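You operate a simulated robot arm through the tools that you are given. There is no shell and no other tool.

You are at the controls of a simulated two-armed robot. One attempt, no reset.

JOB
Lay the blue tube in its couplers; catch it in the blue one.
Fine: tube level in both cradles, both flaps down; swing the blue bolt up and run its nut home by hand, finger-tight.

Only the result counts: the job must be done as asked and must still hold three seconds after the hand-in. Knocking over, shifting, dropping, spilling or breaking anything else fails it.

ROBOT AND FRAMES
Two 7-joint arms with fingered hands on one trunk that stands fixed in place. Base frame: the origin is at the foot of the trunk, x ahead of it, y to its left, z up; the work surface is at about z = 0.82. Readings come in m, rad, newtons and seconds.
The left shoulder is at [0.06, 0.166, 0.977], the right one opposite. With the tool pointing down near the work surface each hand reaches from about 0.36 to 0.86 m from the base axis, measured 20 degrees to its own side. Payload 5 kg a hand.
The tool frame of a hand sits at the grasp point between the pads (the TCP): z along the fingers, y along the line on which they close. The tips reach 0.032 m beyond it. Largest opening 0.16 m; the body of the gripper starts 0.089 m behind the TCP. The gripper is a hand of 3 fingers: y runs from the thumb to the fingers, the wrist lies at [0, 0, -0.267] in the tool frame, and closing takes about 1.5 s.
Orientation is that of the tool frame in the base frame, as a unit quaternion [w, x, y, z]. With the fingers straight down and closing along the base's y, the tool's x points along the base's -x, its y along +y and its z along -z.

CONTROLS
- The arms move only by the tool move_arm. It takes "left_commands", "right_commands" or both (then of equal length, played together; a hand with none holds still); each is a list of rows, each a list of 6 numbers: the shift along the tool's x, y, z in cm, then the turn, a rotation vector about the tool's x, y, z in rad. In form: [[x, y, z, wx, wy, wz], ...]. A call has 1 to 20 rows; each row shifts and turns the commanded pose from where the row before left it, along the tool's axes as they then stand. "left_grip" and "right_grip" are, for a hand that has rows, the closure, from 0 (fully open) to 1 (shut), set as the call begins (left out, the last holds). Rows are played at 5 a second. More than 0.05 m and 0.15 rad between two rows, or a gripper value outside its range, and nothing of the call is played. Where a pose cannot be reached the arm comes as near as it can. A force on the tool above 60 N (or 10 N above the force at the start of the call, whichever is more), or a blocked arm, ends the call early, and 0.2 s more pass. The fingers move at their own pace (about 0.045 m/s each) and stop on an object; they squeeze with about 34 N. The grip force told is the motor's: it shows also when the fingers shut on nothing. Time passes only in rows, and 0.2 s behind the last, so rows that do not move let the fingers close. It gives the time, the measured TCP pose, the force on the tool (base axes), the opening and the grip force at its end, in the units of the frame above (readings bear some noise), with the torque about the TCP (base axes, N m) and any sound that the robot's microphone picked up.
- Cameras (640 x 400 px; columns grow to the right, rows downward): "scene" is now at [0.0432, -0.0381, 1.6198]; the picture's right is [-0.46, -0.89, -0.00], its down [-0.61, 0.32, -0.72] and it looks along [0.64, -0.33, -0.69] (base axes); focal length 368 px, centre (320, 200). "left" rides on the left gripper at [-0.065, -0.004, -0.116] in its tool frame; the picture's right is [0.06, -1.00, 0.00], its down [0.87, 0.05, -0.49] and it looks along [0.49, 0.03, 0.87] (tool axes); focal length 261 px, centre (320, 200). "right" rides on the right gripper at [0.065, -0.004, -0.116] in its tool frame; the picture's right is [0.06, 1.00, 0.00], its down [-0.87, 0.05, -0.49] and it looks along [-0.49, 0.03, 0.87] (tool axes); focal length 261 px, centre (320, 200). There is no depth. A picture from a camera that has moved, and an enlarged one, comes with that camera's place and axes in the base frame and with its lens.
- get_image(camera): a new picture of that camera. It takes no simulated time.
- slide_trunk(by): slides the trunk up (or, below 0, down) by that many m; the arms and the scene camera ride with it, the base frame stays. It gives what a move gives, with no picture.
- curl_fingers(finger1, finger2, thumb_bend, hand): sets how far each is bent, from 0 (flat) to 1 (curled in); at 0.3 the hand is open as for a grip, at 0.7 the pads meet at the TCP. One left out holds its place. A second passes; each finger stops where it meets its share of the squeeze, and holds until it gets a number again. A gripper value or a shape takes the hand back. It gives what a move gives, with no picture; readings hold the bend of each and the force on the fingers (four entries, about 0 where the hand has none), thumb and palm.
- set_grasp(shape, hand): the hand has 3 fingers and takes this shape, open, in about a second: jaw (thumb against the fingers, like two jaws); tri (thumb and two fingers); tip (a fingertip pinch); poke (one finger out to press); point (the index stretched); flat (the hand flat); cup (the hand cupped); fist (a fist). The gripper value then closes the fingers along that shape, each until it touches; the sizes above hold for jaw. It gives what a move gives, with no picture.
- pan_tilt(pan, tilt): turns the head with the scene camera to pan (to the left, within 1.501 rad either way) and tilt (down, from -0.506 to 1.204), counted from straight ahead of the robot. It gives what a move gives.
- enlarge(camera, box): a new picture of the part [left, top, right, bottom] of that camera's present view, enlarged. It takes no simulated time.
- finish_job(): hands the job in; it is judged then, once.

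Nothing tells you positions but the pictures and the camera data. Unless the task says otherwise, let go and move clear before handing in.

The tools are called after "Call:" as a command line: name --argument value ..., lists and objects as JSON in quotes. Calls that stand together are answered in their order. move_arm: Moves the arms, as the interface text tells. Its arguments: {"type":"object","properties":{"left_commands":{"type":"array","items":{"type":"array","items":{"type":"number"}}},"left_grip":{"type":"number"},"right_commands":{"type":"array","items":{"type":"array","items":{"type":"number"}}},"right_grip":{"type":"number"}},"required":[]} The other tools are called the same way: slide_trunk (by) slides the trunk up or down; set_grasp (shape, hand) gives the hand a shape; curl_fingers (finger1, finger2, thumb_bend, hand) moves the fingers one by one; pan_tilt (pan, tilt) turns the head that bears the scene camera; get_image (camera) takes a picture; enlarge (camera, box) takes an enlarged picture of a part of a camera's view; finish_job () hands the job in.

At the start:

```text
time_s: 0.0
left_ee_pos: [0.5313, -0.0251, 1.2375]
left_ee_rot: [0.0, 0.0, 1.0, 0.0]
left_contact_force: [-0.9, -0.2, -0.2]
left_moment: [0.01, -0.05, 0.05]
left_width: 0.16
left_gripper_force: 0.1
left_shape: jaw
left_bend: [0.3, 0.3, 0.3]
left_finger forces: [0.0, 0.1, 0.1, 0.0, 0.0, 0.0]
right_ee_pos: [0.3213, -0.4228, 1.2004]
right_ee_rot: [0.0, 0.0, 1.0, 0.0]
right_contact_force: [0.2, 0.2, -0.1]
right_moment: [-0.01, 0.02, -0.01]
right_width: 0.1599
right_gripper_force: 0.0
right_shape: jaw
right_bend: [0.3, 0.3, 0.3]
right_finger forces: [0.0, 0.0, 0.0, 0.0, 0.1, 0.1]
trunk travel left (down, up): [-0.525, 0.065]
head pan, tilt: [-0.48, 0.764]
```

scene: 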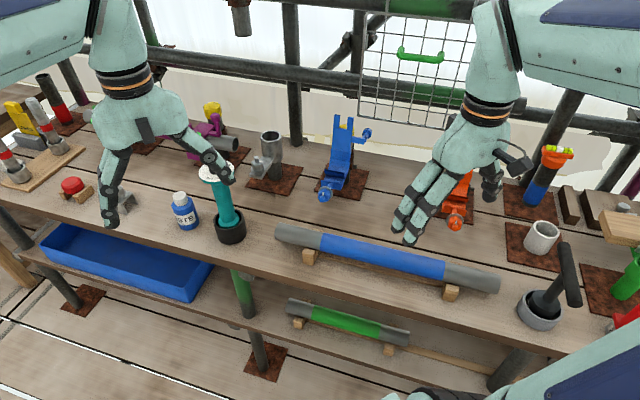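
right: 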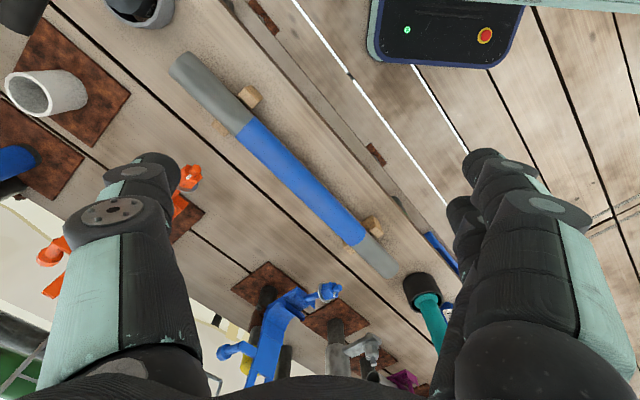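
left: 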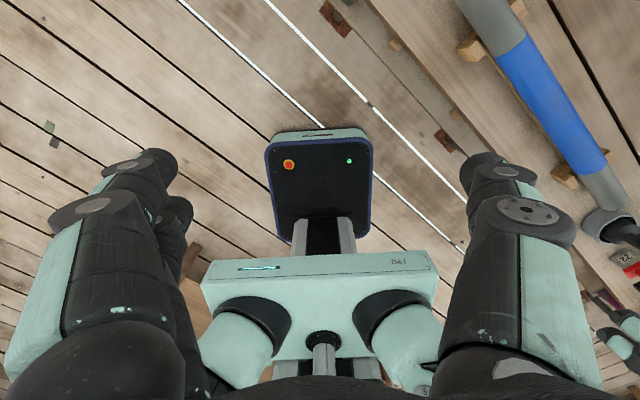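

I see the blue-banded grey tube lying on wooden blocks at the bench front, with a blue coupler and an orange coupler behind it on rusty plates. I'll look closer at the couplers before moving.

Call:
enlarge --camera "scene" --box '[260, 90, 420, 220]'

Call:
enlarge --camera "scene" --box '[380, 120, 600, 260]'

Call:
enlarge --camera "scene" --box '[240, 200, 540, 380]'

Call:
enlarge --camera "right" --box '[0, 140, 400, 400]'

```text
3.08 times, centred on (340, 155) of scene
camera zoom: at [0.0432, -0.0381, 1.6198], right [-0.46, -0.89, 0.0], down [-0.61, 0.32, -0.72], along [0.64, -0.33, -0.69], focal length 1132 px, centre (258, 338)
```

zoom: 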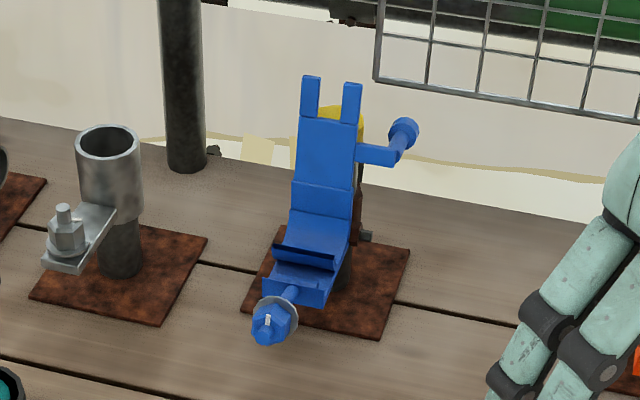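

```text
2.86 times, centred on (490, 190) of scene
camera zoom: at [0.0432, -0.0381, 1.6198], right [-0.46, -0.89, 0.0], down [-0.61, 0.32, -0.72], along [0.64, -0.33, -0.69], focal length 1051 px, centre (-166, 229)
```

zoom: 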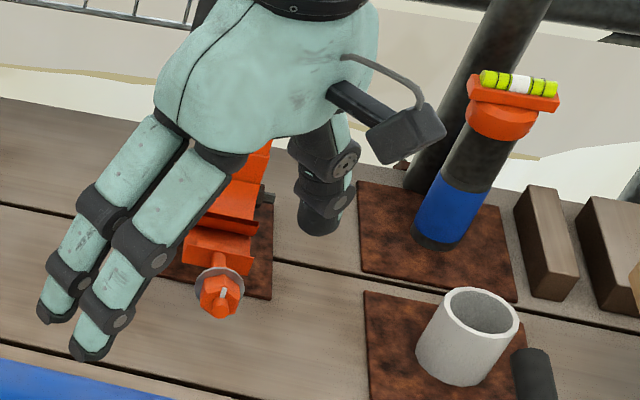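

```text
2.13 times, centred on (390, 290) of scene
camera zoom: at [0.0432, -0.0381, 1.6198], right [-0.46, -0.89, 0.0], down [-0.61, 0.32, -0.72], along [0.64, -0.33, -0.69], focal length 785 px, centre (171, 8)
```

zoom: 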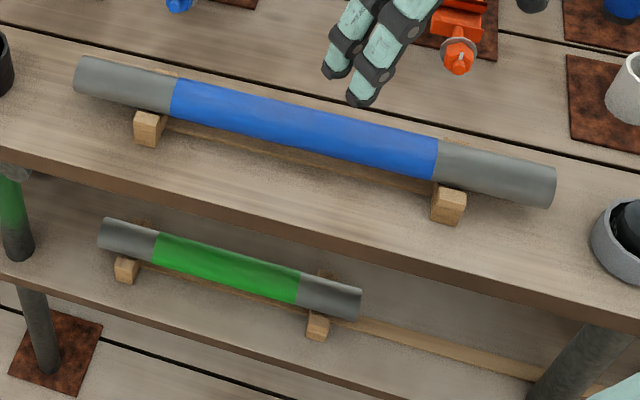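

```text
1.54 times, centred on (200, 270) of right
camera zoom: at [0.2564, -0.4277, 1.3176], right [-0.06, 1.0, 0.0], down [0.87, 0.05, 0.49], along [0.49, 0.03, -0.87], focal length 401 px, centre (505, 92)
```

zoom: 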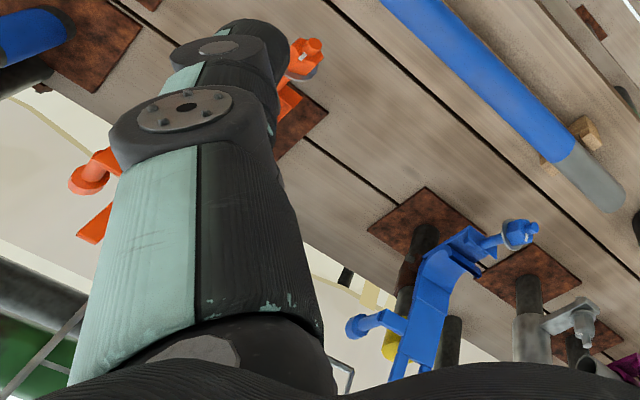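

The bench runs diagonally ahead-right of me; I want a squared-up view of it to identify the couplers and check for anything labelled "blue" I could confuse. I'll turn the head.

Call:
pan_tilt --pan -0.785 --tilt 0.7

```text
time_s: 0.8
left_ee_pos: [0.531, -0.026, 1.2376]
left_ee_rot: [0.0, 0.0, 1.0, -0.001]
left_contact_force: [0.1, 1.3, -0.1]
left_moment: [-0.03, -0.02, 0.02]
left_width: 0.1598
left_gripper_force: 0.0
left_shape: jaw
left_bend: [0.3, 0.3, 0.3]
left_finger forces: [0.1, 0.0, 0.0, 0.1, 0.1, 0.1]
right_ee_pos: [0.3215, -0.4235, 1.2016]
right_ee_rot: [-0.001, -0.001, 1.0, -0.001]
right_contact_force: [0.2, -0.1, -0.7]
right_moment: [0.03, -0.01, 0.0]
right_width: 0.16
right_gripper_force: 0.1
right_shape: jaw
right_bend: [0.3, 0.3, 0.3]
right_finger forces: [0.0, 0.1, 0.0, 0.0, 0.0, 0.0]
trunk travel left (down, up): [-0.525, 0.065]
head pan, tilt: [-0.785, 0.7]
```

Call:
get_image --camera "scene"

```text
taken
camera scene: at [0.0304, -0.0602, 1.6252], right [-0.71, -0.71, 0.0], down [-0.46, 0.46, -0.76], along [0.54, -0.54, -0.64], focal length 368 px, centre (320, 200)
```

scene: 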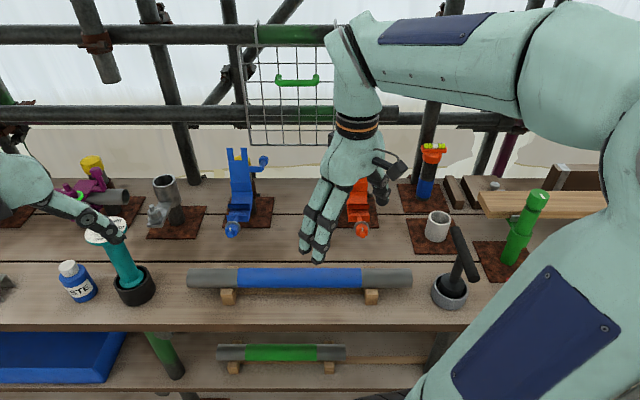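

Call:
enlarge --camera "scene" --box '[200, 140, 300, 245]'

Call:
enlarge --camera "scene" --box '[300, 140, 470, 250]'

Call:
enlarge --camera "scene" --box '[0, 140, 220, 300]'

Call:
enlarge --camera "scene" --box '[170, 240, 430, 320]'

```text
3.81 times, centred on (250, 192) of scene
camera zoom: at [0.0304, -0.0602, 1.6252], right [-0.71, -0.71, 0.0], down [-0.46, 0.46, -0.76], along [0.54, -0.54, -0.64], focal length 1401 px, centre (587, 229)
```

zoom: 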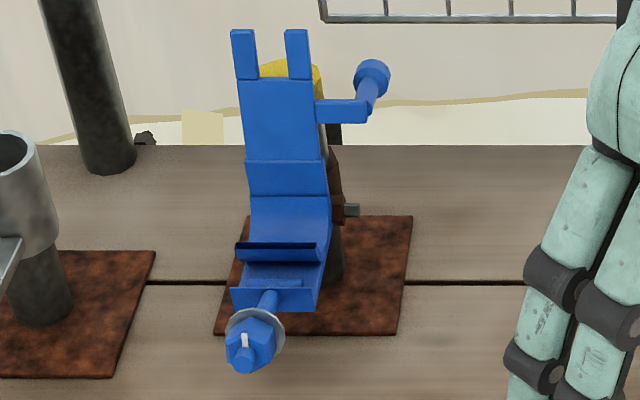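

```text
3.64 times, centred on (385, 195) of scene
camera zoom: at [0.0304, -0.0602, 1.6252], right [-0.71, -0.71, 0.0], down [-0.46, 0.46, -0.76], along [0.54, -0.54, -0.64], focal length 1338 px, centre (84, 218)
```

zoom: 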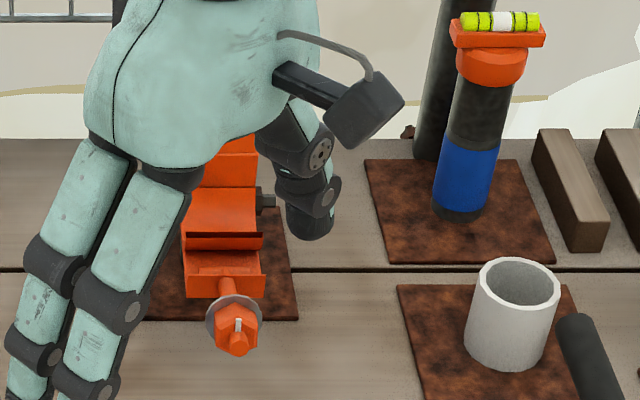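

```text
2.50 times, centred on (110, 220) of scene
camera zoom: at [0.0304, -0.0602, 1.6252], right [-0.71, -0.71, 0.0], down [-0.46, 0.46, -0.76], along [0.54, -0.54, -0.64], focal length 920 px, centre (845, 150)
```

zoom: 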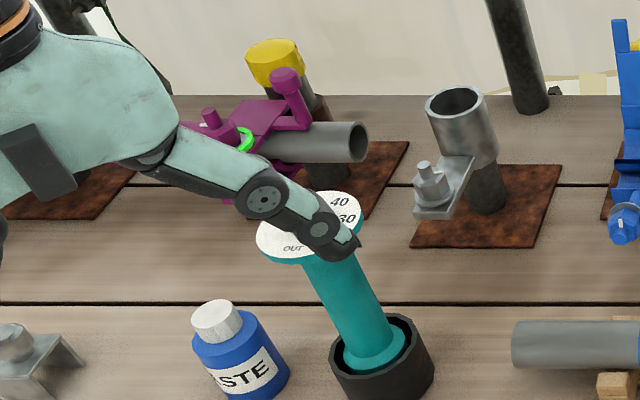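

```text
2.46 times, centred on (300, 280) of scene
camera zoom: at [0.0304, -0.0602, 1.6252], right [-0.71, -0.71, 0.0], down [-0.46, 0.46, -0.76], along [0.54, -0.54, -0.64], focal length 905 px, centre (369, 3)
```

zoom: 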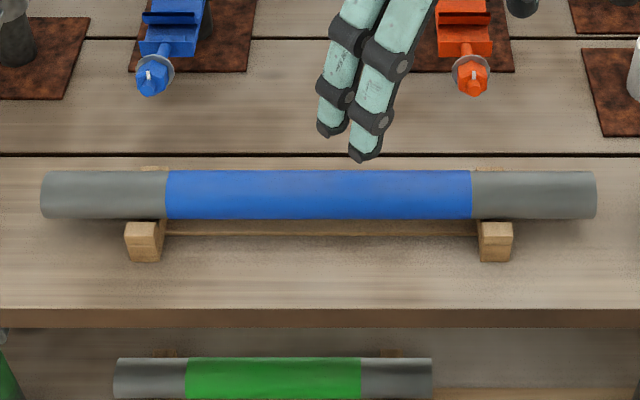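

The blue coupler stands at the left and the orange one behind my right hand; both flaps appear open and upright with the swing bolts hanging forward. I'll zoom the right-hand camera to triangulate the tube and the orange coupler.

Call:
enlarge --camera "right" --box '[150, 40, 400, 290]'

Call:
enlarge --camera "right" --box '[220, 240, 420, 400]'

Call:
get_image --camera "left"

```text
1.60 times, centred on (275, 165) of right
camera zoom: at [0.2564, -0.4277, 1.3175], right [-0.06, 1.0, 0.0], down [0.87, 0.05, 0.49], along [0.49, 0.03, -0.87], focal length 417 px, centre (392, 256)
```

zoom: 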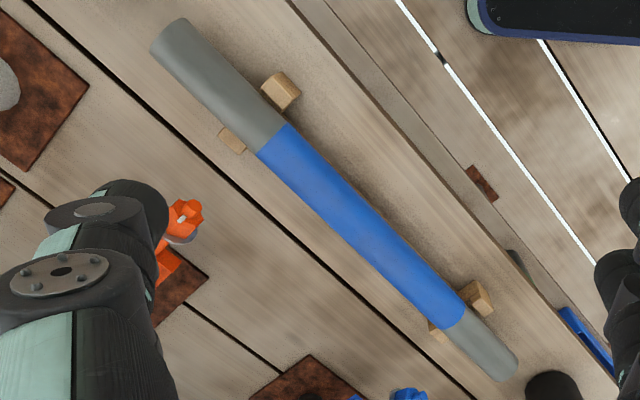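

```text
2.50 times, centred on (320, 320) of right
camera zoom: at [0.2564, -0.4277, 1.3175], right [-0.06, 1.0, 0.0], down [0.87, 0.05, 0.49], along [0.49, 0.03, -0.87], focal length 652 px, centre (320, -100)
```

zoom: 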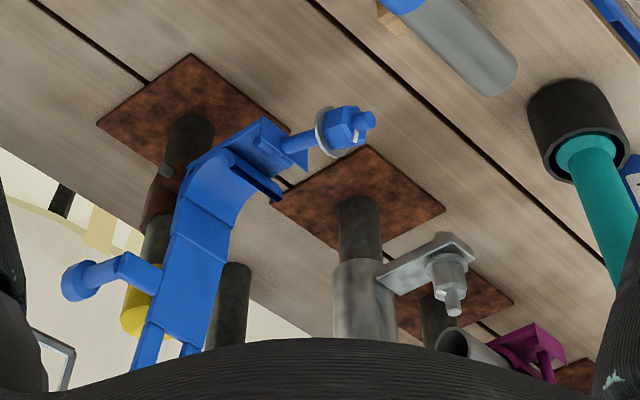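

```text
taken
camera left: at [0.5965, -0.0291, 1.3542], right [-0.06, -1.0, 0.0], down [-0.87, 0.06, 0.49], along [-0.49, 0.03, -0.87], focal length 261 px, centre (320, 200)
```

left: 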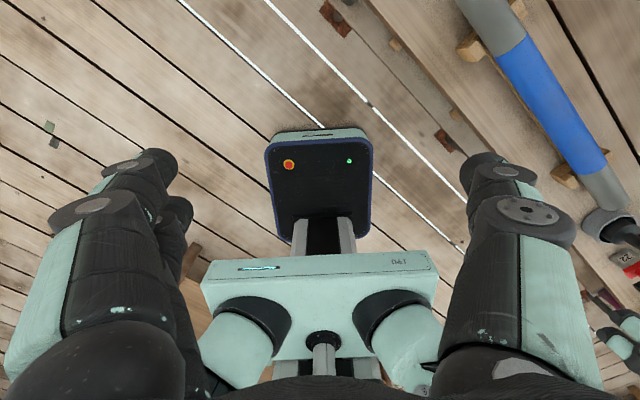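

I now have the blue nut at roughly 0.94 m height and the knob handle on the right side of its flap. I'll turn the right hand so its fingers close across the bench direction, which also gives a side view of the couplers.

Call:
move_arm --right_commands '[[0, 0, 0, 0, 0, -0.131], [0, 0, 0, 0, 0, -0.131], [0, 0, 0, 0, 0, -0.131], [0, 0, 0, 0, 0, -0.131], [0, 0, 0, 0, 0, -0.131], [0, 0, 0, 0, 0, -0.13]]'

Call:
get_image --camera "right"

Call:
get_image --camera "scene"

```text
time_s: 2.2
left_ee_pos: [0.5309, -0.0245, 1.2372]
left_ee_rot: [0.0, 0.0, 1.0, -0.001]
left_contact_force: [-0.1, 0.5, 0.0]
left_moment: [-0.01, -0.02, 0.01]
left_width: 0.1598
left_gripper_force: 0.1
left_shape: jaw
left_bend: [0.3, 0.3, 0.3]
left_finger forces: [0.0, 0.1, 0.0, 0.1, 0.0, 0.0]
right_ee_pos: [0.3214, -0.4245, 1.2023]
right_ee_rot: [0.001, -0.384, 0.923, 0.0]
right_contact_force: [-0.6, -0.3, -0.1]
right_moment: [-0.01, -0.02, 0.0]
right_width: 0.16
right_gripper_force: 0.2
right_shape: jaw
right_bend: [0.3, 0.3, 0.3]
right_finger forces: [0.0, 0.1, 0.0, 0.1, 0.0, 0.0]
trunk travel left (down, up): [-0.525, 0.065]
head pan, tilt: [-0.785, 0.7]
```

```text
taken
camera right: at [0.2788, -0.4728, 1.3179], right [-0.75, 0.66, 0.0], down [0.58, 0.65, 0.49], along [0.33, 0.37, -0.87], focal length 261 px, centre (320, 200)
```

right: 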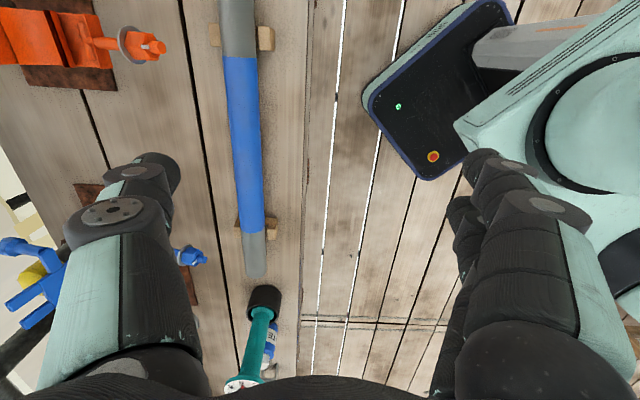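

```text
taken
camera scene: at [0.0303, -0.0603, 1.6252], right [-0.71, -0.71, 0.0], down [-0.46, 0.46, -0.76], along [0.54, -0.54, -0.64], focal length 368 px, centre (320, 200)
```

scene: 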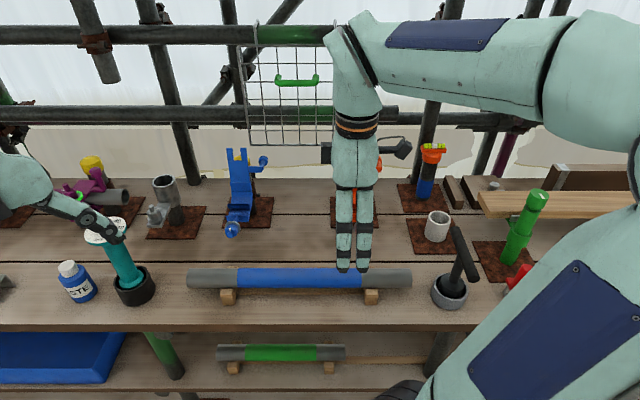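

The hand now closes across the tube direction. I'll shift it back toward me and to the right to uncover the orange coupler for the head camera.

Call:
move_arm --right_commands '[[3, 3, 0, 0, 0, 0], [3, 3, 0, 0, 0, 0], [3, 3, 0, 0, 0, 0], [3, 3, 0, 0, 0, 0], [3, 3, 0, 0, 0, 0]]'

Call:
enlarge --camera "scene" --box '[300, 130, 460, 250]'

Call:
get_image --camera "right"

Call:
get_image --camera "scene"

```text
time_s: 3.4
left_ee_pos: [0.5339, -0.0254, 1.2376]
left_ee_rot: [0.0, -0.001, 1.0, -0.001]
left_contact_force: [0.3, 0.0, 0.1]
left_moment: [-0.02, 0.06, 0.01]
left_width: 0.1598
left_gripper_force: 0.1
left_shape: jaw
left_bend: [0.3, 0.3, 0.3]
left_finger forces: [0.0, 0.1, 0.0, 0.0, 0.1, 0.0]
right_ee_pos: [0.128, -0.4157, 1.1958]
right_ee_rot: [0.0, -0.382, 0.924, 0.002]
right_contact_force: [0.8, -0.2, 0.5]
right_moment: [-0.04, 0.08, -0.04]
right_width: 0.16
right_gripper_force: 0.0
right_shape: jaw
right_bend: [0.3, 0.3, 0.3]
right_finger forces: [0.1, 0.0, 0.0, 0.0, 0.0, 0.0]
right hand out of reach, approached as far as the arm can: row 5
trunk travel left (down, up): [-0.525, 0.065]
head pan, tilt: [-0.785, 0.7]
```

```text
3.33 times, centred on (380, 190) of scene
camera zoom: at [0.0323, -0.0608, 1.6252], right [-0.71, -0.71, 0.0], down [-0.46, 0.46, -0.76], along [0.54, -0.54, -0.65], focal length 1226 px, centre (120, 233)
```

zoom: 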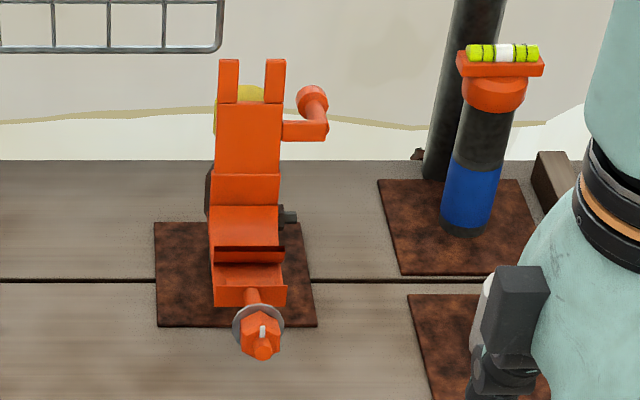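

```text
taken
camera right: at [0.0852, -0.4645, 1.3115], right [-0.75, 0.66, 0.0], down [0.58, 0.65, 0.49], along [0.33, 0.37, -0.87], focal length 261 px, centre (320, 200)
```

right: 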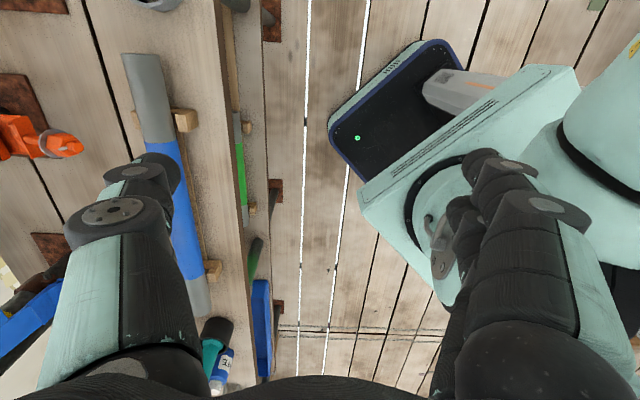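

```text
taken
camera scene: at [0.0323, -0.0608, 1.6252], right [-0.71, -0.71, 0.0], down [-0.46, 0.46, -0.76], along [0.54, -0.54, -0.65], focal length 368 px, centre (320, 200)
```

scene: 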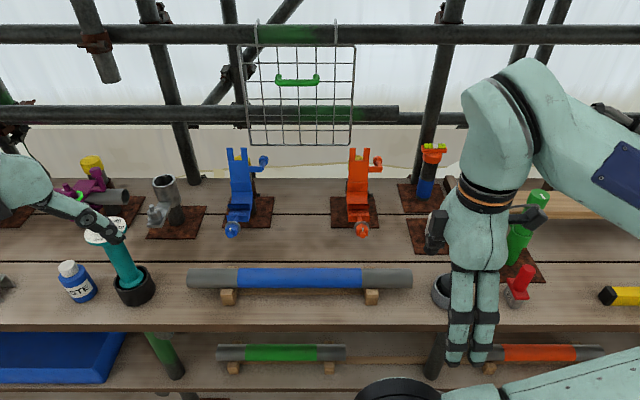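

Both couplers look identical, about 0.34 m apart, matching the tube's supports. I'll bring the right-hand camera around to the right side of the orange coupler for a profile view, staying high.

Call:
move_arm --right_commands '[[1.1, -4, 0, 0, 0, 0], [1.1, -4, 0, 0, 0, 0], [1.1, -4, 0, 0, 0, 0], [1.1, -4, 0, 0, 0, 0], [1.1, -4, 0, 0, 0, 0], [1.1, -4, 0, 0, 0, 0], [1.1, -4, 0, 0, 0, 0], [1.1, -4, 0, 0, 0, 0], [1.1, -4, 0, 0, 0, 0], [0, 0, 0, 0, -0.13, 0], [0, 0, 0, 0, -0.13, 0], [0, 0, 0, 0, -0.13, 0], [0, 0, 0, 0, -0.13, 0]]'

Call:
get_image --camera "right"

Call:
get_image --camera "scene"

```text
time_s: 6.2
left_ee_pos: [0.5289, -0.0257, 1.2401]
left_ee_rot: [0.001, 0.0, 1.0, -0.002]
left_contact_force: [-0.7, -0.6, -0.3]
left_moment: [-0.02, -0.06, 0.02]
left_width: 0.1598
left_gripper_force: 0.1
left_shape: jaw
left_bend: [0.3, 0.3, 0.3]
left_finger forces: [0.1, 0.1, 0.0, 0.0, 0.0, 0.1]
right_ee_pos: [0.3565, -0.6088, 1.1032]
right_ee_rot: [0.24, -0.339, 0.905, 0.088]
right_contact_force: [-0.7, 0.0, 0.8]
right_moment: [-0.1, -0.04, -0.02]
right_width: 0.16
right_gripper_force: 0.0
right_shape: jaw
right_bend: [0.3, 0.3, 0.3]
right_finger forces: [0.0, 0.0, 0.0, 0.0, 0.0, 0.0]
right hand out of reach, approached as far as the arm can: row 1, 2, 3, 4, 5, 6, 7, 8, 9, 10, 11, 12
trunk travel left (down, up): [-0.525, 0.065]
head pan, tilt: [-0.785, 0.7]
```

```text
taken
camera right: at [0.2737, -0.6879, 1.1734], right [-0.7, 0.72, -0.03], down [0.35, 0.38, 0.86], along [0.63, 0.58, -0.51], focal length 261 px, centre (320, 200)
```

right: 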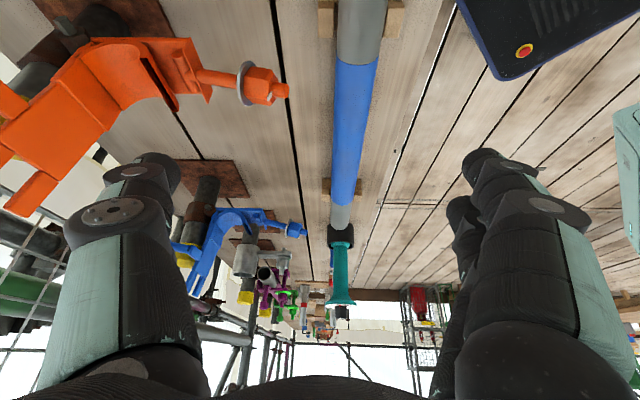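

```text
taken
camera scene: at [0.0279, -0.06, 1.6254], right [-0.71, -0.71, 0.0], down [-0.45, 0.46, -0.77], along [0.54, -0.54, -0.64], focal length 368 px, centre (320, 200)
```

scene: 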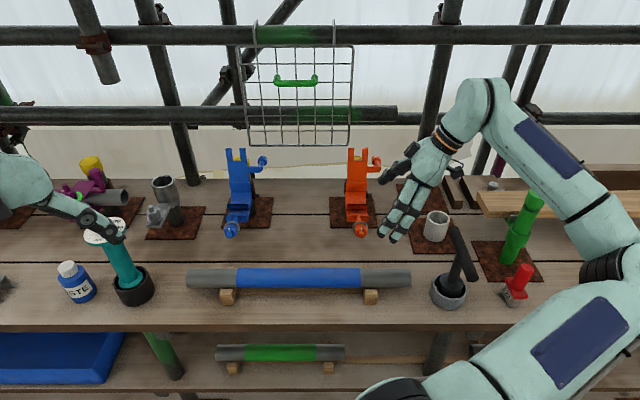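

The profile view of the orange coupler is good. I'll zoom in on it for the cradle geometry.

Call:
enlarge --camera "right" --box '[0, 0, 320, 220]'

Call:
enlarge --camera "right" --box '[150, 150, 350, 320]'

```text
1.82 times, centred on (160, 110) of right
camera zoom: at [0.2737, -0.6879, 1.1734], right [-0.7, 0.72, -0.03], down [0.35, 0.38, 0.86], along [0.63, 0.58, -0.51], focal length 474 px, centre (611, 364)
```

zoom: 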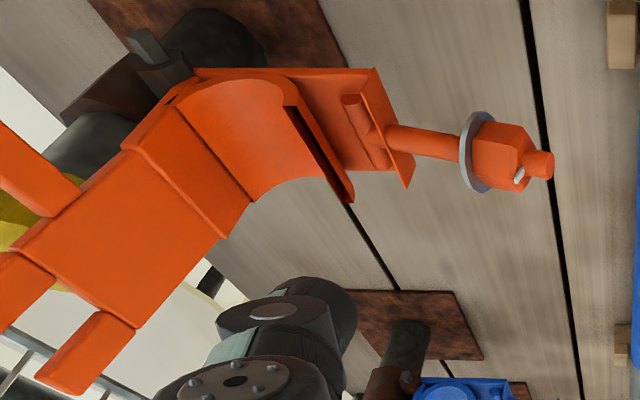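

```text
2.35 times, centred on (250, 235) of right
camera zoom: at [0.2737, -0.6879, 1.1734], right [-0.7, 0.72, -0.03], down [0.35, 0.38, 0.86], along [0.63, 0.58, -0.51], focal length 613 px, centre (485, 118)
```

zoom: 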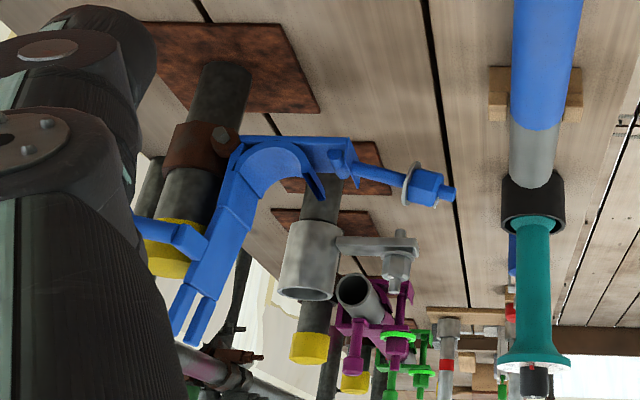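

I now have the profile: the seats are centred about 0.884 m out in the bench-depth direction at tube-axis height ≈0.948, the bolt pivots are at ≈0.825 deep, 0.927 high, and the flap hinges are at the back. I'll raise the trunk for reach, then check the right hand's state.

Call:
slide_trunk --by 0.06

Call:
move_arm --right_commands '[[0, 0, 0, 0, 0.13, 0], [0, 0, 0, 0, 0.13, 0], [0, 0, 0, 0, 0.13, 0], [0, 0, 0, 0, 0.13, 0]]'

```text
time_s: 7.2
left_ee_pos: [0.5319, -0.0271, 1.2985]
left_ee_rot: [0.0, 0.0, 1.0, -0.001]
left_contact_force: [-1.1, 0.1, -0.1]
left_moment: [0.0, 0.03, 0.0]
left_width: 0.1597
left_gripper_force: 0.0
left_shape: jaw
left_bend: [0.3, 0.3, 0.3]
left_finger forces: [0.0, 0.0, 0.0, 0.1, 0.1, 0.0]
right_ee_pos: [0.3603, -0.6102, 1.1642]
right_ee_rot: [0.238, -0.34, 0.905, 0.088]
right_contact_force: [-0.8, -0.6, -0.3]
right_moment: [0.0, 0.02, -0.01]
right_width: 0.16
right_gripper_force: 0.1
right_shape: jaw
right_bend: [0.3, 0.3, 0.3]
right_finger forces: [0.0, 0.0, 0.0, 0.2, 0.1, 0.1]
trunk travel left (down, up): [-0.585, 0.005]
head pan, tilt: [-0.785, 0.7]
```

```text
time_s: 8.2
left_ee_pos: [0.5318, -0.0242, 1.2984]
left_ee_rot: [0.0, 0.0, 1.0, -0.002]
left_contact_force: [-0.1, -0.2, -0.5]
left_moment: [0.01, 0.01, -0.02]
left_width: 0.1596
left_gripper_force: 0.1
left_shape: jaw
left_bend: [0.3, 0.3, 0.3]
left_finger forces: [0.0, 0.0, 0.0, 0.0, 0.0, 0.0]
right_ee_pos: [0.3606, -0.6085, 1.1621]
right_ee_rot: [-0.003, -0.352, 0.936, -0.003]
right_contact_force: [-0.4, -0.2, -0.4]
right_moment: [0.0, 0.04, -0.01]
right_width: 0.1601
right_gripper_force: 0.1
right_shape: jaw
right_bend: [0.3, 0.3, 0.3]
right_finger forces: [0.0, 0.0, 0.0, 0.1, 0.0, 0.0]
trunk travel left (down, up): [-0.585, 0.005]
head pan, tilt: [-0.785, 0.7]
```

The hand is upright again and responds from its measured pose. I'll square its yaw and move it above the tube's middle.

Call:
move_arm --right_commands '[[0, 0, 0, 0, 0, -0.066], [-3.5, 0.65, 0, 0, 0, 0], [-3.5, 0.65, 0, 0, 0, 0], [-3.5, 0.65, 0, 0, 0, 0], [-3.5, 0.65, 0, 0, 0, 0], [-3.5, 0.65, 0, 0, 0, 0], [-3.4, 0.65, 0, 0, 0, 0], [0, 0, 4, 0, 0, 0], [0, 0, 4, 0, 0, 0]]' --right_grip 0.25

Call:
get_image --camera "right"

Call:
get_image --camera "scene"

```text
time_s: 10.2
left_ee_pos: [0.5322, -0.0242, 1.2989]
left_ee_rot: [-0.001, 0.0, 1.0, -0.001]
left_contact_force: [0.5, 0.5, 0.1]
left_moment: [-0.01, 0.01, 0.0]
left_width: 0.1595
left_gripper_force: 0.0
left_shape: jaw
left_bend: [0.3, 0.3, 0.3]
left_finger forces: [0.0, 0.0, 0.0, 0.0, 0.0, 0.0]
right_ee_pos: [0.4798, -0.4337, 1.0828]
right_ee_rot: [-0.004, -0.382, 0.924, -0.002]
right_contact_force: [0.7, -0.1, 1.3]
right_moment: [-0.02, -0.02, 0.01]
right_width: 0.1205
right_gripper_force: 0.0
right_shape: jaw
right_bend: [0.63, 0.63, 0.6]
right_finger forces: [0.0, 0.1, 0.0, 0.0, 0.1, 0.1]
trunk travel left (down, up): [-0.585, 0.005]
head pan, tilt: [-0.785, 0.7]
```

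```text
taken
camera right: at [0.4381, -0.4824, 1.199], right [-0.75, 0.66, 0.0], down [0.58, 0.65, 0.49], along [0.32, 0.36, -0.87], focal length 261 px, centre (320, 200)
```

right: 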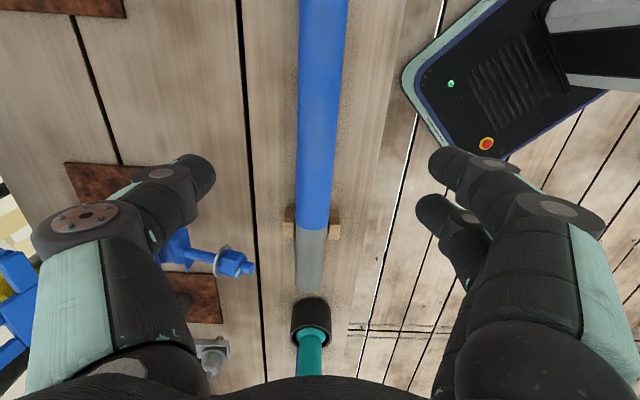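

```text
taken
camera scene: at [0.0313, -0.0604, 1.6853], right [-0.71, -0.71, 0.0], down [-0.46, 0.46, -0.76], along [0.54, -0.54, -0.64], focal length 368 px, centre (320, 200)
```

scene: 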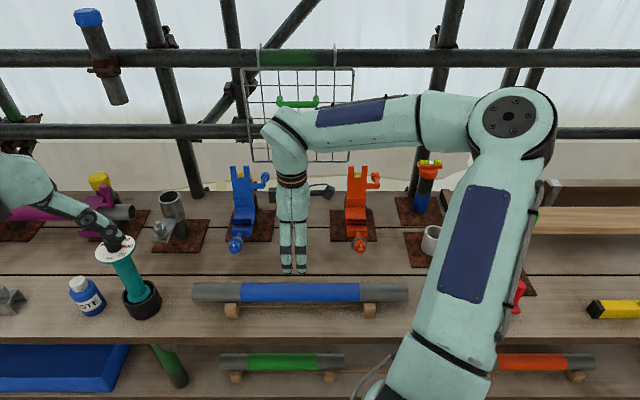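

The hand is directly over the tube axis. I'll descend to just around it with the jaw partly open.

Call:
move_arm --right_commands '[[0, 0, 4, 0, 0, 0], [0, 0, 4, 0, 0, 0], [0, 0, 4, 0, 0, 0], [0, 0, 4, 0, 0, 0], [0, 0, 2, 0, 0, 0], [0, 0, 1.3, 0, 0, 0]]'

Call:
get_image --camera "right"

Call:
enlarge --camera "scene" --box '[180, 180, 420, 330]'

```text
time_s: 11.6
left_ee_pos: [0.5301, -0.0261, 1.2986]
left_ee_rot: [0.0, 0.0, 1.0, 0.0]
left_contact_force: [-0.6, 0.6, -0.4]
left_moment: [-0.01, -0.04, -0.02]
left_width: 0.1601
left_gripper_force: 0.1
left_shape: jaw
left_bend: [0.3, 0.3, 0.3]
left_finger forces: [0.1, 0.1, 0.0, 0.0, 0.0, 0.0]
right_ee_pos: [0.4798, -0.4358, 0.8891]
right_ee_rot: [-0.002, -0.381, 0.924, -0.002]
right_contact_force: [-0.5, 1.5, 0.9]
right_moment: [0.0, 0.0, 0.01]
right_width: 0.1202
right_gripper_force: 0.1
right_shape: jaw
right_bend: [0.63, 0.63, 0.6]
right_finger forces: [0.0, 0.0, 0.1, 0.0, 0.0, 0.0]
trunk travel left (down, up): [-0.585, 0.005]
head pan, tilt: [-0.785, 0.7]
```

```text
taken
camera right: at [0.4376, -0.4841, 1.0061], right [-0.75, 0.66, 0.0], down [0.58, 0.65, 0.49], along [0.32, 0.36, -0.87], focal length 261 px, centre (320, 200)
```

right: 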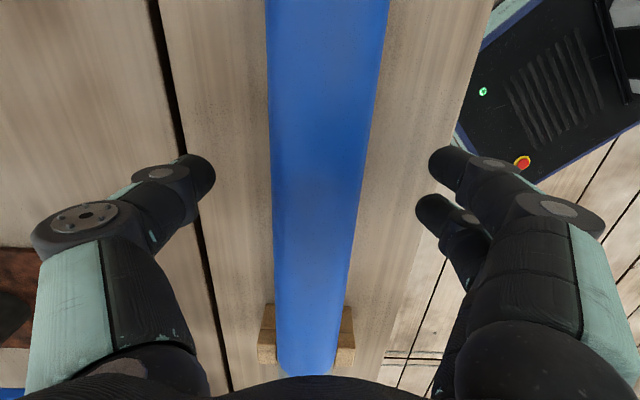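

```text
2.67 times, centred on (300, 255) of scene
camera zoom: at [0.0306, -0.0606, 1.6852], right [-0.71, -0.71, 0.0], down [-0.46, 0.46, -0.76], along [0.54, -0.54, -0.64], focal length 981 px, centre (373, 53)
```

zoom: 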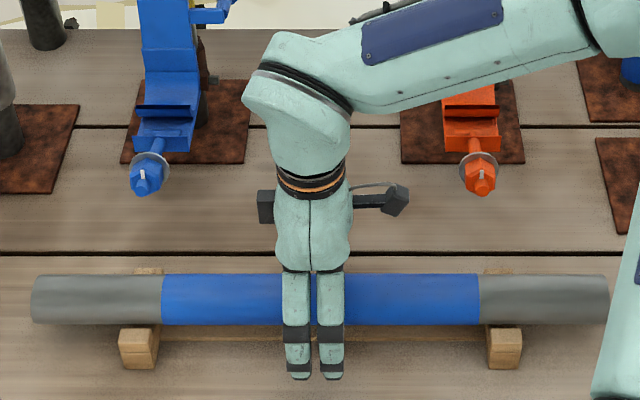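

The fingers straddle the tube. I'll drop the last few millimetres and close on it.

Call:
move_arm --right_commands '[[0, 0, 0.5, 0, 0, 0], [0, 0, 0, 0, 0, 0]]'

Call:
move_arm --right_commands '[[0, 0, 0, 0, 0, 0], [0, 0, 0, 0, 0, 0], [0, 0, 0, 0, 0, 0], [0, 0, 0, 0, 0, 0], [0, 0, 0, 0, 0, 0], [0, 0, 0, 0, 0, 0], [0, 0, 0, 0, 0, 0], [0, 0, 0, 0, 0, 0]]' --right_grip 1.0

Call:
get_image --camera "right"

Call:
enlarge --camera "scene" --box '[180, 180, 420, 330]'

```text
time_s: 12.2
left_ee_pos: [0.5309, -0.0259, 1.298]
left_ee_rot: [0.0, 0.0, 1.0, 0.0]
left_contact_force: [0.3, 0.0, 0.5]
left_moment: [-0.01, 0.01, -0.01]
left_width: 0.1598
left_gripper_force: 0.1
left_shape: jaw
left_bend: [0.3, 0.3, 0.3]
left_finger forces: [0.1, 0.0, 0.0, 0.0, 0.1, 0.1]
right_ee_pos: [0.48, -0.4356, 0.885]
right_ee_rot: [-0.003, -0.381, 0.924, -0.001]
right_contact_force: [-0.7, 0.4, 0.4]
right_moment: [0.01, 0.01, 0.03]
right_width: 0.1204
right_gripper_force: 0.0
right_shape: jaw
right_bend: [0.63, 0.63, 0.6]
right_finger forces: [0.1, 0.1, 0.0, 0.1, 0.0, 0.0]
trunk travel left (down, up): [-0.585, 0.005]
head pan, tilt: [-0.785, 0.7]
```

```text
time_s: 14.0
left_ee_pos: [0.5309, -0.0253, 1.2983]
left_ee_rot: [0.0, 0.001, 1.0, -0.001]
left_contact_force: [-0.3, -0.3, -0.2]
left_moment: [0.01, 0.04, -0.04]
left_width: 0.1596
left_gripper_force: 0.1
left_shape: jaw
left_bend: [0.3, 0.3, 0.3]
left_finger forces: [0.0, 0.1, 0.1, 0.0, 0.0, 0.0]
right_ee_pos: [0.4786, -0.4358, 0.8844]
right_ee_rot: [-0.003, -0.382, 0.924, -0.001]
right_contact_force: [-0.4, 0.6, 0.2]
right_moment: [0.04, 0.01, -0.01]
right_width: 0.0389
right_gripper_force: 34.2
right_shape: jaw
right_bend: [0.73, 0.73, 0.7]
right_finger forces: [15.6, 15.5, 0.0, 0.1, 30.4, 0.1]
trunk travel left (down, up): [-0.585, 0.005]
head pan, tilt: [-0.785, 0.7]
```

```text
taken
camera right: at [0.437, -0.4842, 1.0009], right [-0.75, 0.66, 0.0], down [0.58, 0.65, 0.49], along [0.32, 0.36, -0.87], focal length 261 px, centre (320, 200)
```

right: 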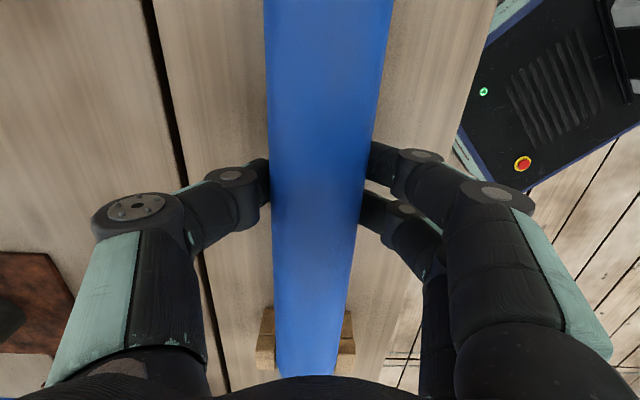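

```text
2.67 times, centred on (300, 255) of scene
camera zoom: at [0.0309, -0.0607, 1.6851], right [-0.71, -0.71, 0.0], down [-0.46, 0.46, -0.76], along [0.54, -0.54, -0.64], focal length 981 px, centre (373, 53)
```

zoom: 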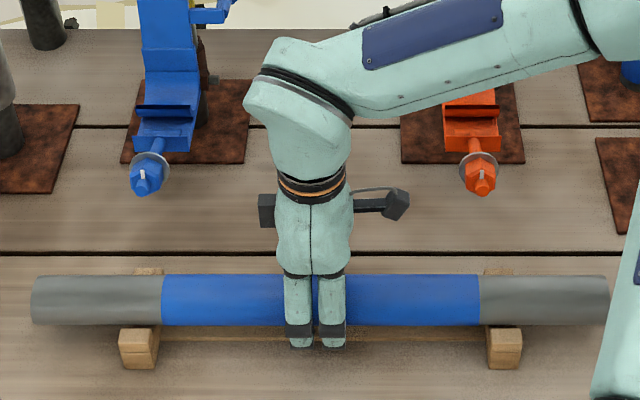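

Firm grip (34 N) with both fingers and the thumb. I'll lift it gently and check that it stays level.

Call:
move_arm --right_commands '[[0, 0, -1, 0, 0, 0], [0, 0, -1.5, 0, 0, 0], [0, 0, -2, 0, 0, 0], [0, 0, 0, 0, 0, 0]]'

Call:
get_image --camera "scene"

Call:
get_image --camera "right"

```text
time_s: 15.0
left_ee_pos: [0.5314, -0.0262, 1.2977]
left_ee_rot: [0.0, 0.0, 1.0, 0.0]
left_contact_force: [0.5, -0.4, 0.7]
left_moment: [0.0, 0.0, 0.03]
left_width: 0.1602
left_gripper_force: 0.1
left_shape: jaw
left_bend: [0.3, 0.3, 0.3]
left_finger forces: [0.0, 0.0, 0.0, 0.0, 0.0, 0.0]
right_ee_pos: [0.4799, -0.4363, 0.9267]
right_ee_rot: [-0.002, -0.382, 0.924, -0.001]
right_contact_force: [0.4, -1.3, -9.3]
right_moment: [0.01, 0.04, -0.01]
right_width: 0.0388
right_gripper_force: 33.9
right_shape: jaw
right_bend: [0.73, 0.73, 0.7]
right_finger forces: [15.7, 15.6, 0.0, 0.0, 31.0, 0.1]
trunk travel left (down, up): [-0.585, 0.005]
head pan, tilt: [-0.785, 0.7]
```

```text
taken
camera scene: at [0.0313, -0.0612, 1.6851], right [-0.71, -0.71, 0.0], down [-0.46, 0.46, -0.76], along [0.54, -0.54, -0.64], focal length 368 px, centre (320, 200)
```

scene: 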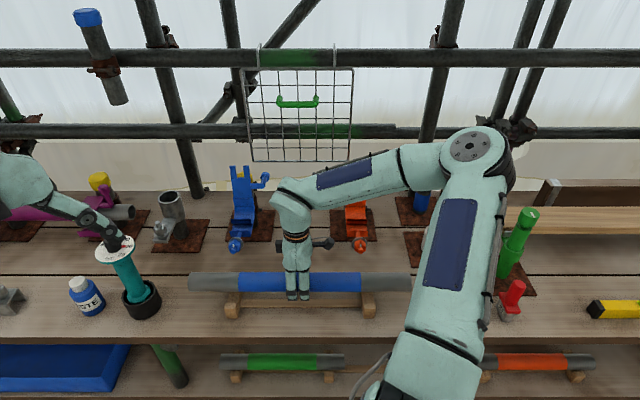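

```text
taken
camera right: at [0.437, -0.4849, 1.045], right [-0.75, 0.66, 0.0], down [0.58, 0.65, 0.49], along [0.32, 0.36, -0.87], focal length 261 px, centre (320, 200)
```

right: 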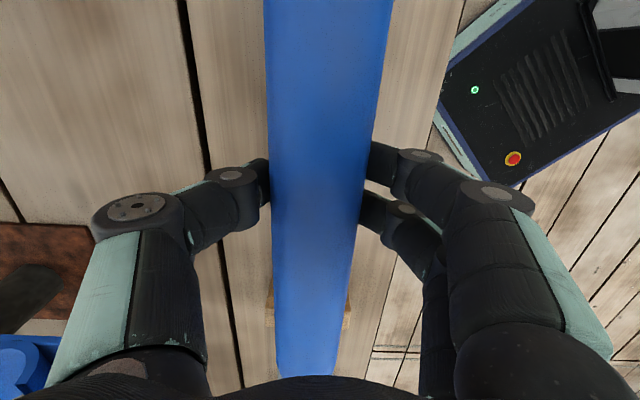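

Tube weighs about 0.95 kg and hangs level. I'll lift it well above lip and bolt height, then tilt the hand forward about the tube axis to gain reach.

Call:
move_arm --right_commands '[[0, 0, -4, 0, 0, 0], [0, 0, -4, 0, 0, 0], [0, 0, -4, 0, 0, 0], [0, 0, -1.5, 0, 0, 0], [0, 0, 0, 0.117, 0, 0], [0, 0, 0, 0.117, 0, 0], [0, 0, 0, 0.116, 0, 0], [0, 0, 0, 0, 0, 0]]'

Call:
get_image --camera "scene"

```text
time_s: 16.8
left_ee_pos: [0.5318, -0.0259, 1.2974]
left_ee_rot: [-0.001, 0.0, 1.0, -0.001]
left_contact_force: [0.3, -0.2, 0.6]
left_moment: [0.03, -0.04, -0.02]
left_width: 0.1599
left_gripper_force: 0.1
left_shape: jaw
left_bend: [0.3, 0.3, 0.3]
left_finger forces: [0.0, 0.0, 0.0, 0.1, 0.0, 0.1]
right_ee_pos: [0.4803, -0.4362, 1.0626]
right_ee_rot: [0.064, -0.375, 0.911, -0.162]
right_contact_force: [0.9, -0.6, -9.1]
right_moment: [0.03, 0.02, -0.01]
right_width: 0.0385
right_gripper_force: 33.6
right_shape: jaw
right_bend: [0.73, 0.73, 0.7]
right_finger forces: [16.8, 16.8, 0.0, 0.1, 30.1, 0.1]
trunk travel left (down, up): [-0.585, 0.005]
head pan, tilt: [-0.785, 0.7]
```

```text
taken
camera scene: at [0.0313, -0.0615, 1.6851], right [-0.71, -0.71, 0.0], down [-0.46, 0.46, -0.76], along [0.54, -0.54, -0.64], focal length 368 px, centre (320, 200)
```

scene: 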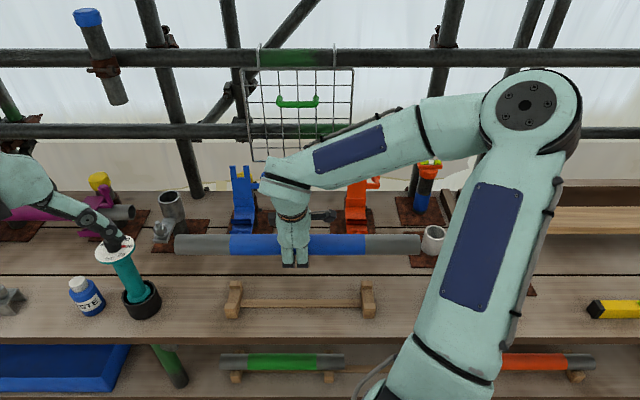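

Tube is level at 1.06 m. I'll carry it forward most of the way over the cradles and stop short to check alignment.

Call:
move_arm --right_commands '[[-0.07, -3.63, 1.5, 0, 0, 0], [-0.07, -3.63, 1.5, 0, 0, 0], [-0.07, -3.63, 1.5, 0, 0, 0], [-0.07, -3.63, 1.5, 0, 0, 0], [-0.07, -3.63, 1.5, 0, 0, 0], [0, 0, 0, 0, 0, 0]]'

Call:
get_image --camera "scene"

Call:
get_image --camera "right"

```text
time_s: 18.2
left_ee_pos: [0.5322, -0.0252, 1.2973]
left_ee_rot: [0.0, 0.0, 1.0, 0.0]
left_contact_force: [-0.6, 0.7, 0.5]
left_moment: [-0.01, -0.06, 0.0]
left_width: 0.1601
left_gripper_force: 0.1
left_shape: jaw
left_bend: [0.3, 0.3, 0.3]
left_finger forces: [0.0, 0.0, 0.0, 0.0, 0.0, 0.0]
right_ee_pos: [0.6204, -0.5725, 1.0557]
right_ee_rot: [0.063, -0.377, 0.909, -0.164]
right_contact_force: [0.1, -0.1, -8.6]
right_moment: [0.06, 0.01, 0.01]
right_width: 0.0379
right_gripper_force: 34.3
right_shape: jaw
right_bend: [0.73, 0.73, 0.7]
right_finger forces: [16.5, 16.5, 0.0, 0.0, 29.5, 0.0]
trunk travel left (down, up): [-0.585, 0.005]
head pan, tilt: [-0.785, 0.7]
```

```text
taken
camera scene: at [0.0303, -0.0604, 1.6852], right [-0.71, -0.71, 0.0], down [-0.46, 0.46, -0.76], along [0.54, -0.54, -0.64], focal length 368 px, centre (320, 200)
```

scene: 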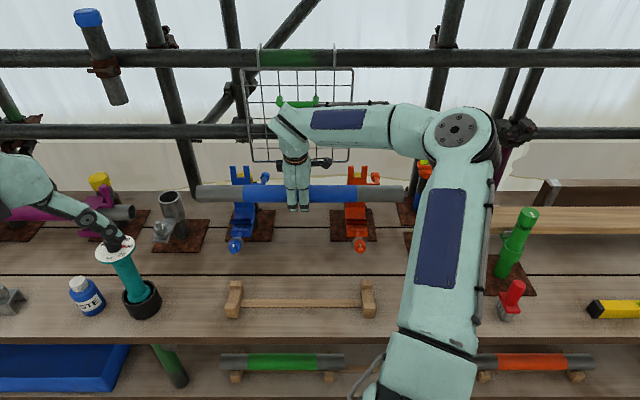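

```text
taken
camera right: at [0.5503, -0.5932, 1.167], right [-0.71, 0.62, -0.34], down [0.46, 0.77, 0.44], along [0.54, 0.15, -0.83], focal length 261 px, centre (320, 200)
```

right: 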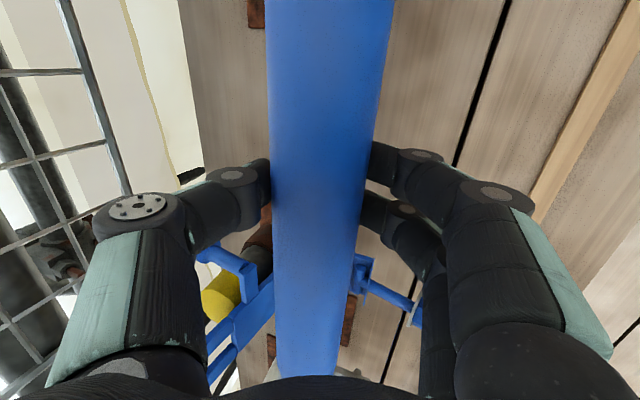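

Call:
enlarge --camera "scene" --box '[180, 140, 420, 270]'

Call:
enlarge --camera "right" --box '[180, 220, 460, 400]'

```text
2.67 times, centred on (300, 205) of scene
camera zoom: at [0.0303, -0.0604, 1.6852], right [-0.71, -0.71, 0.0], down [-0.46, 0.46, -0.76], along [0.54, -0.54, -0.64], focal length 981 px, centre (373, 187)
```

zoom: 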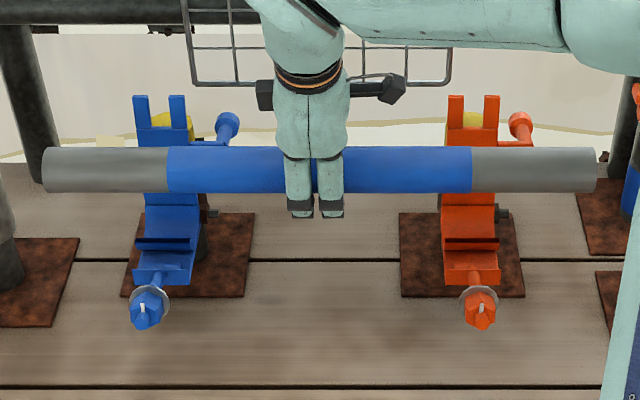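

```text
2.22 times, centred on (320, 310) of right
camera zoom: at [0.5503, -0.5932, 1.167], right [-0.71, 0.62, -0.34], down [0.46, 0.77, 0.44], along [0.54, 0.15, -0.83], focal length 579 px, centre (320, -44)
```

zoom: 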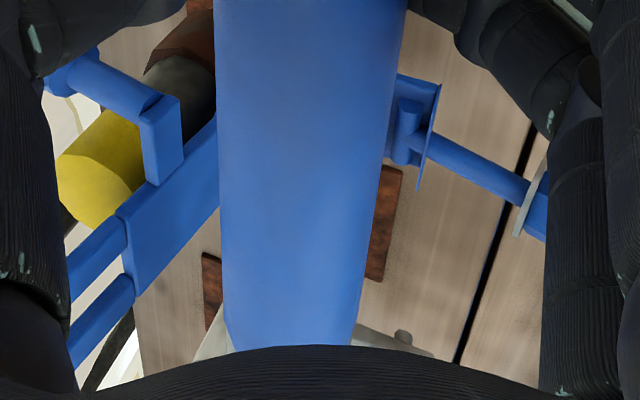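

Alignment looks right; tube ends overhang both couplers evenly. I'll move over the seats and lower to just above the lips.

Call:
move_arm --right_commands '[[0, -1.81, 0.66, 0, 0, 0], [0, -1.81, 0.66, 0, 0, 0], [0, 0.8, 2.19, 0, 0, 0], [0, 0.8, 2.19, 0, 0, 0], [0, 0.8, 2.19, 0, 0, 0], [0, 0, 0, 0, 0, 0]]'

Call:
enlarge --camera "scene" --box '[180, 140, 420, 270]'

Call:
get_image --camera "right"

```text
time_s: 19.6
left_ee_pos: [0.5317, -0.0276, 1.298]
left_ee_rot: [0.0, 0.001, 1.0, -0.001]
left_contact_force: [0.1, -0.6, 0.0]
left_moment: [0.01, 0.01, -0.01]
left_width: 0.16
left_gripper_force: 0.1
left_shape: jaw
left_bend: [0.3, 0.3, 0.3]
left_finger forces: [0.0, 0.0, 0.0, 0.0, 0.0, 0.0]
right_ee_pos: [0.6474, -0.6017, 0.9849]
right_ee_rot: [0.064, -0.376, 0.91, -0.162]
right_contact_force: [-3.4, 3.0, -11.9]
right_moment: [0.1, 0.13, -0.03]
right_width: 0.0376
right_gripper_force: 33.9
right_shape: jaw
right_bend: [0.73, 0.73, 0.71]
right_finger forces: [18.6, 18.4, 0.0, 0.0, 28.9, 0.0]
trunk travel left (down, up): [-0.585, 0.005]
head pan, tilt: [-0.785, 0.7]
```

```text
2.67 times, centred on (300, 205) of scene
camera zoom: at [0.0314, -0.0611, 1.6851], right [-0.71, -0.71, 0.0], down [-0.46, 0.46, -0.76], along [0.54, -0.54, -0.64], focal length 981 px, centre (373, 187)
```

zoom: 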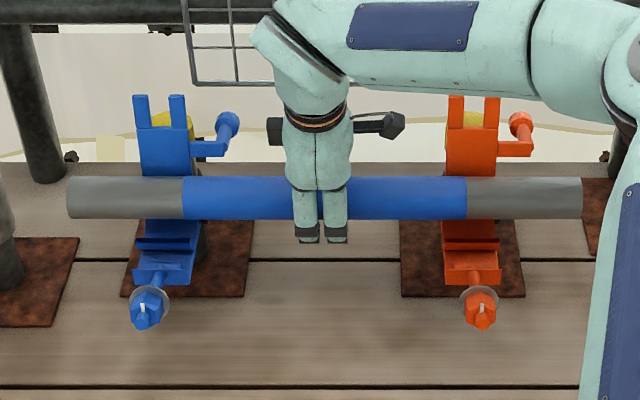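

```text
taken
camera right: at [0.5768, -0.6216, 1.0964], right [-0.71, 0.62, -0.34], down [0.46, 0.77, 0.44], along [0.53, 0.15, -0.83], focal length 261 px, centre (320, 200)
```

right: 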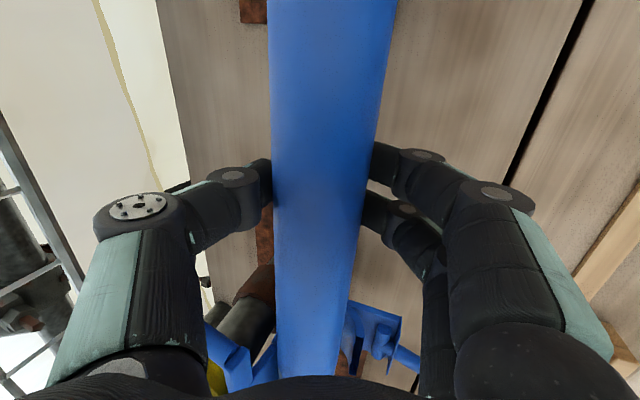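

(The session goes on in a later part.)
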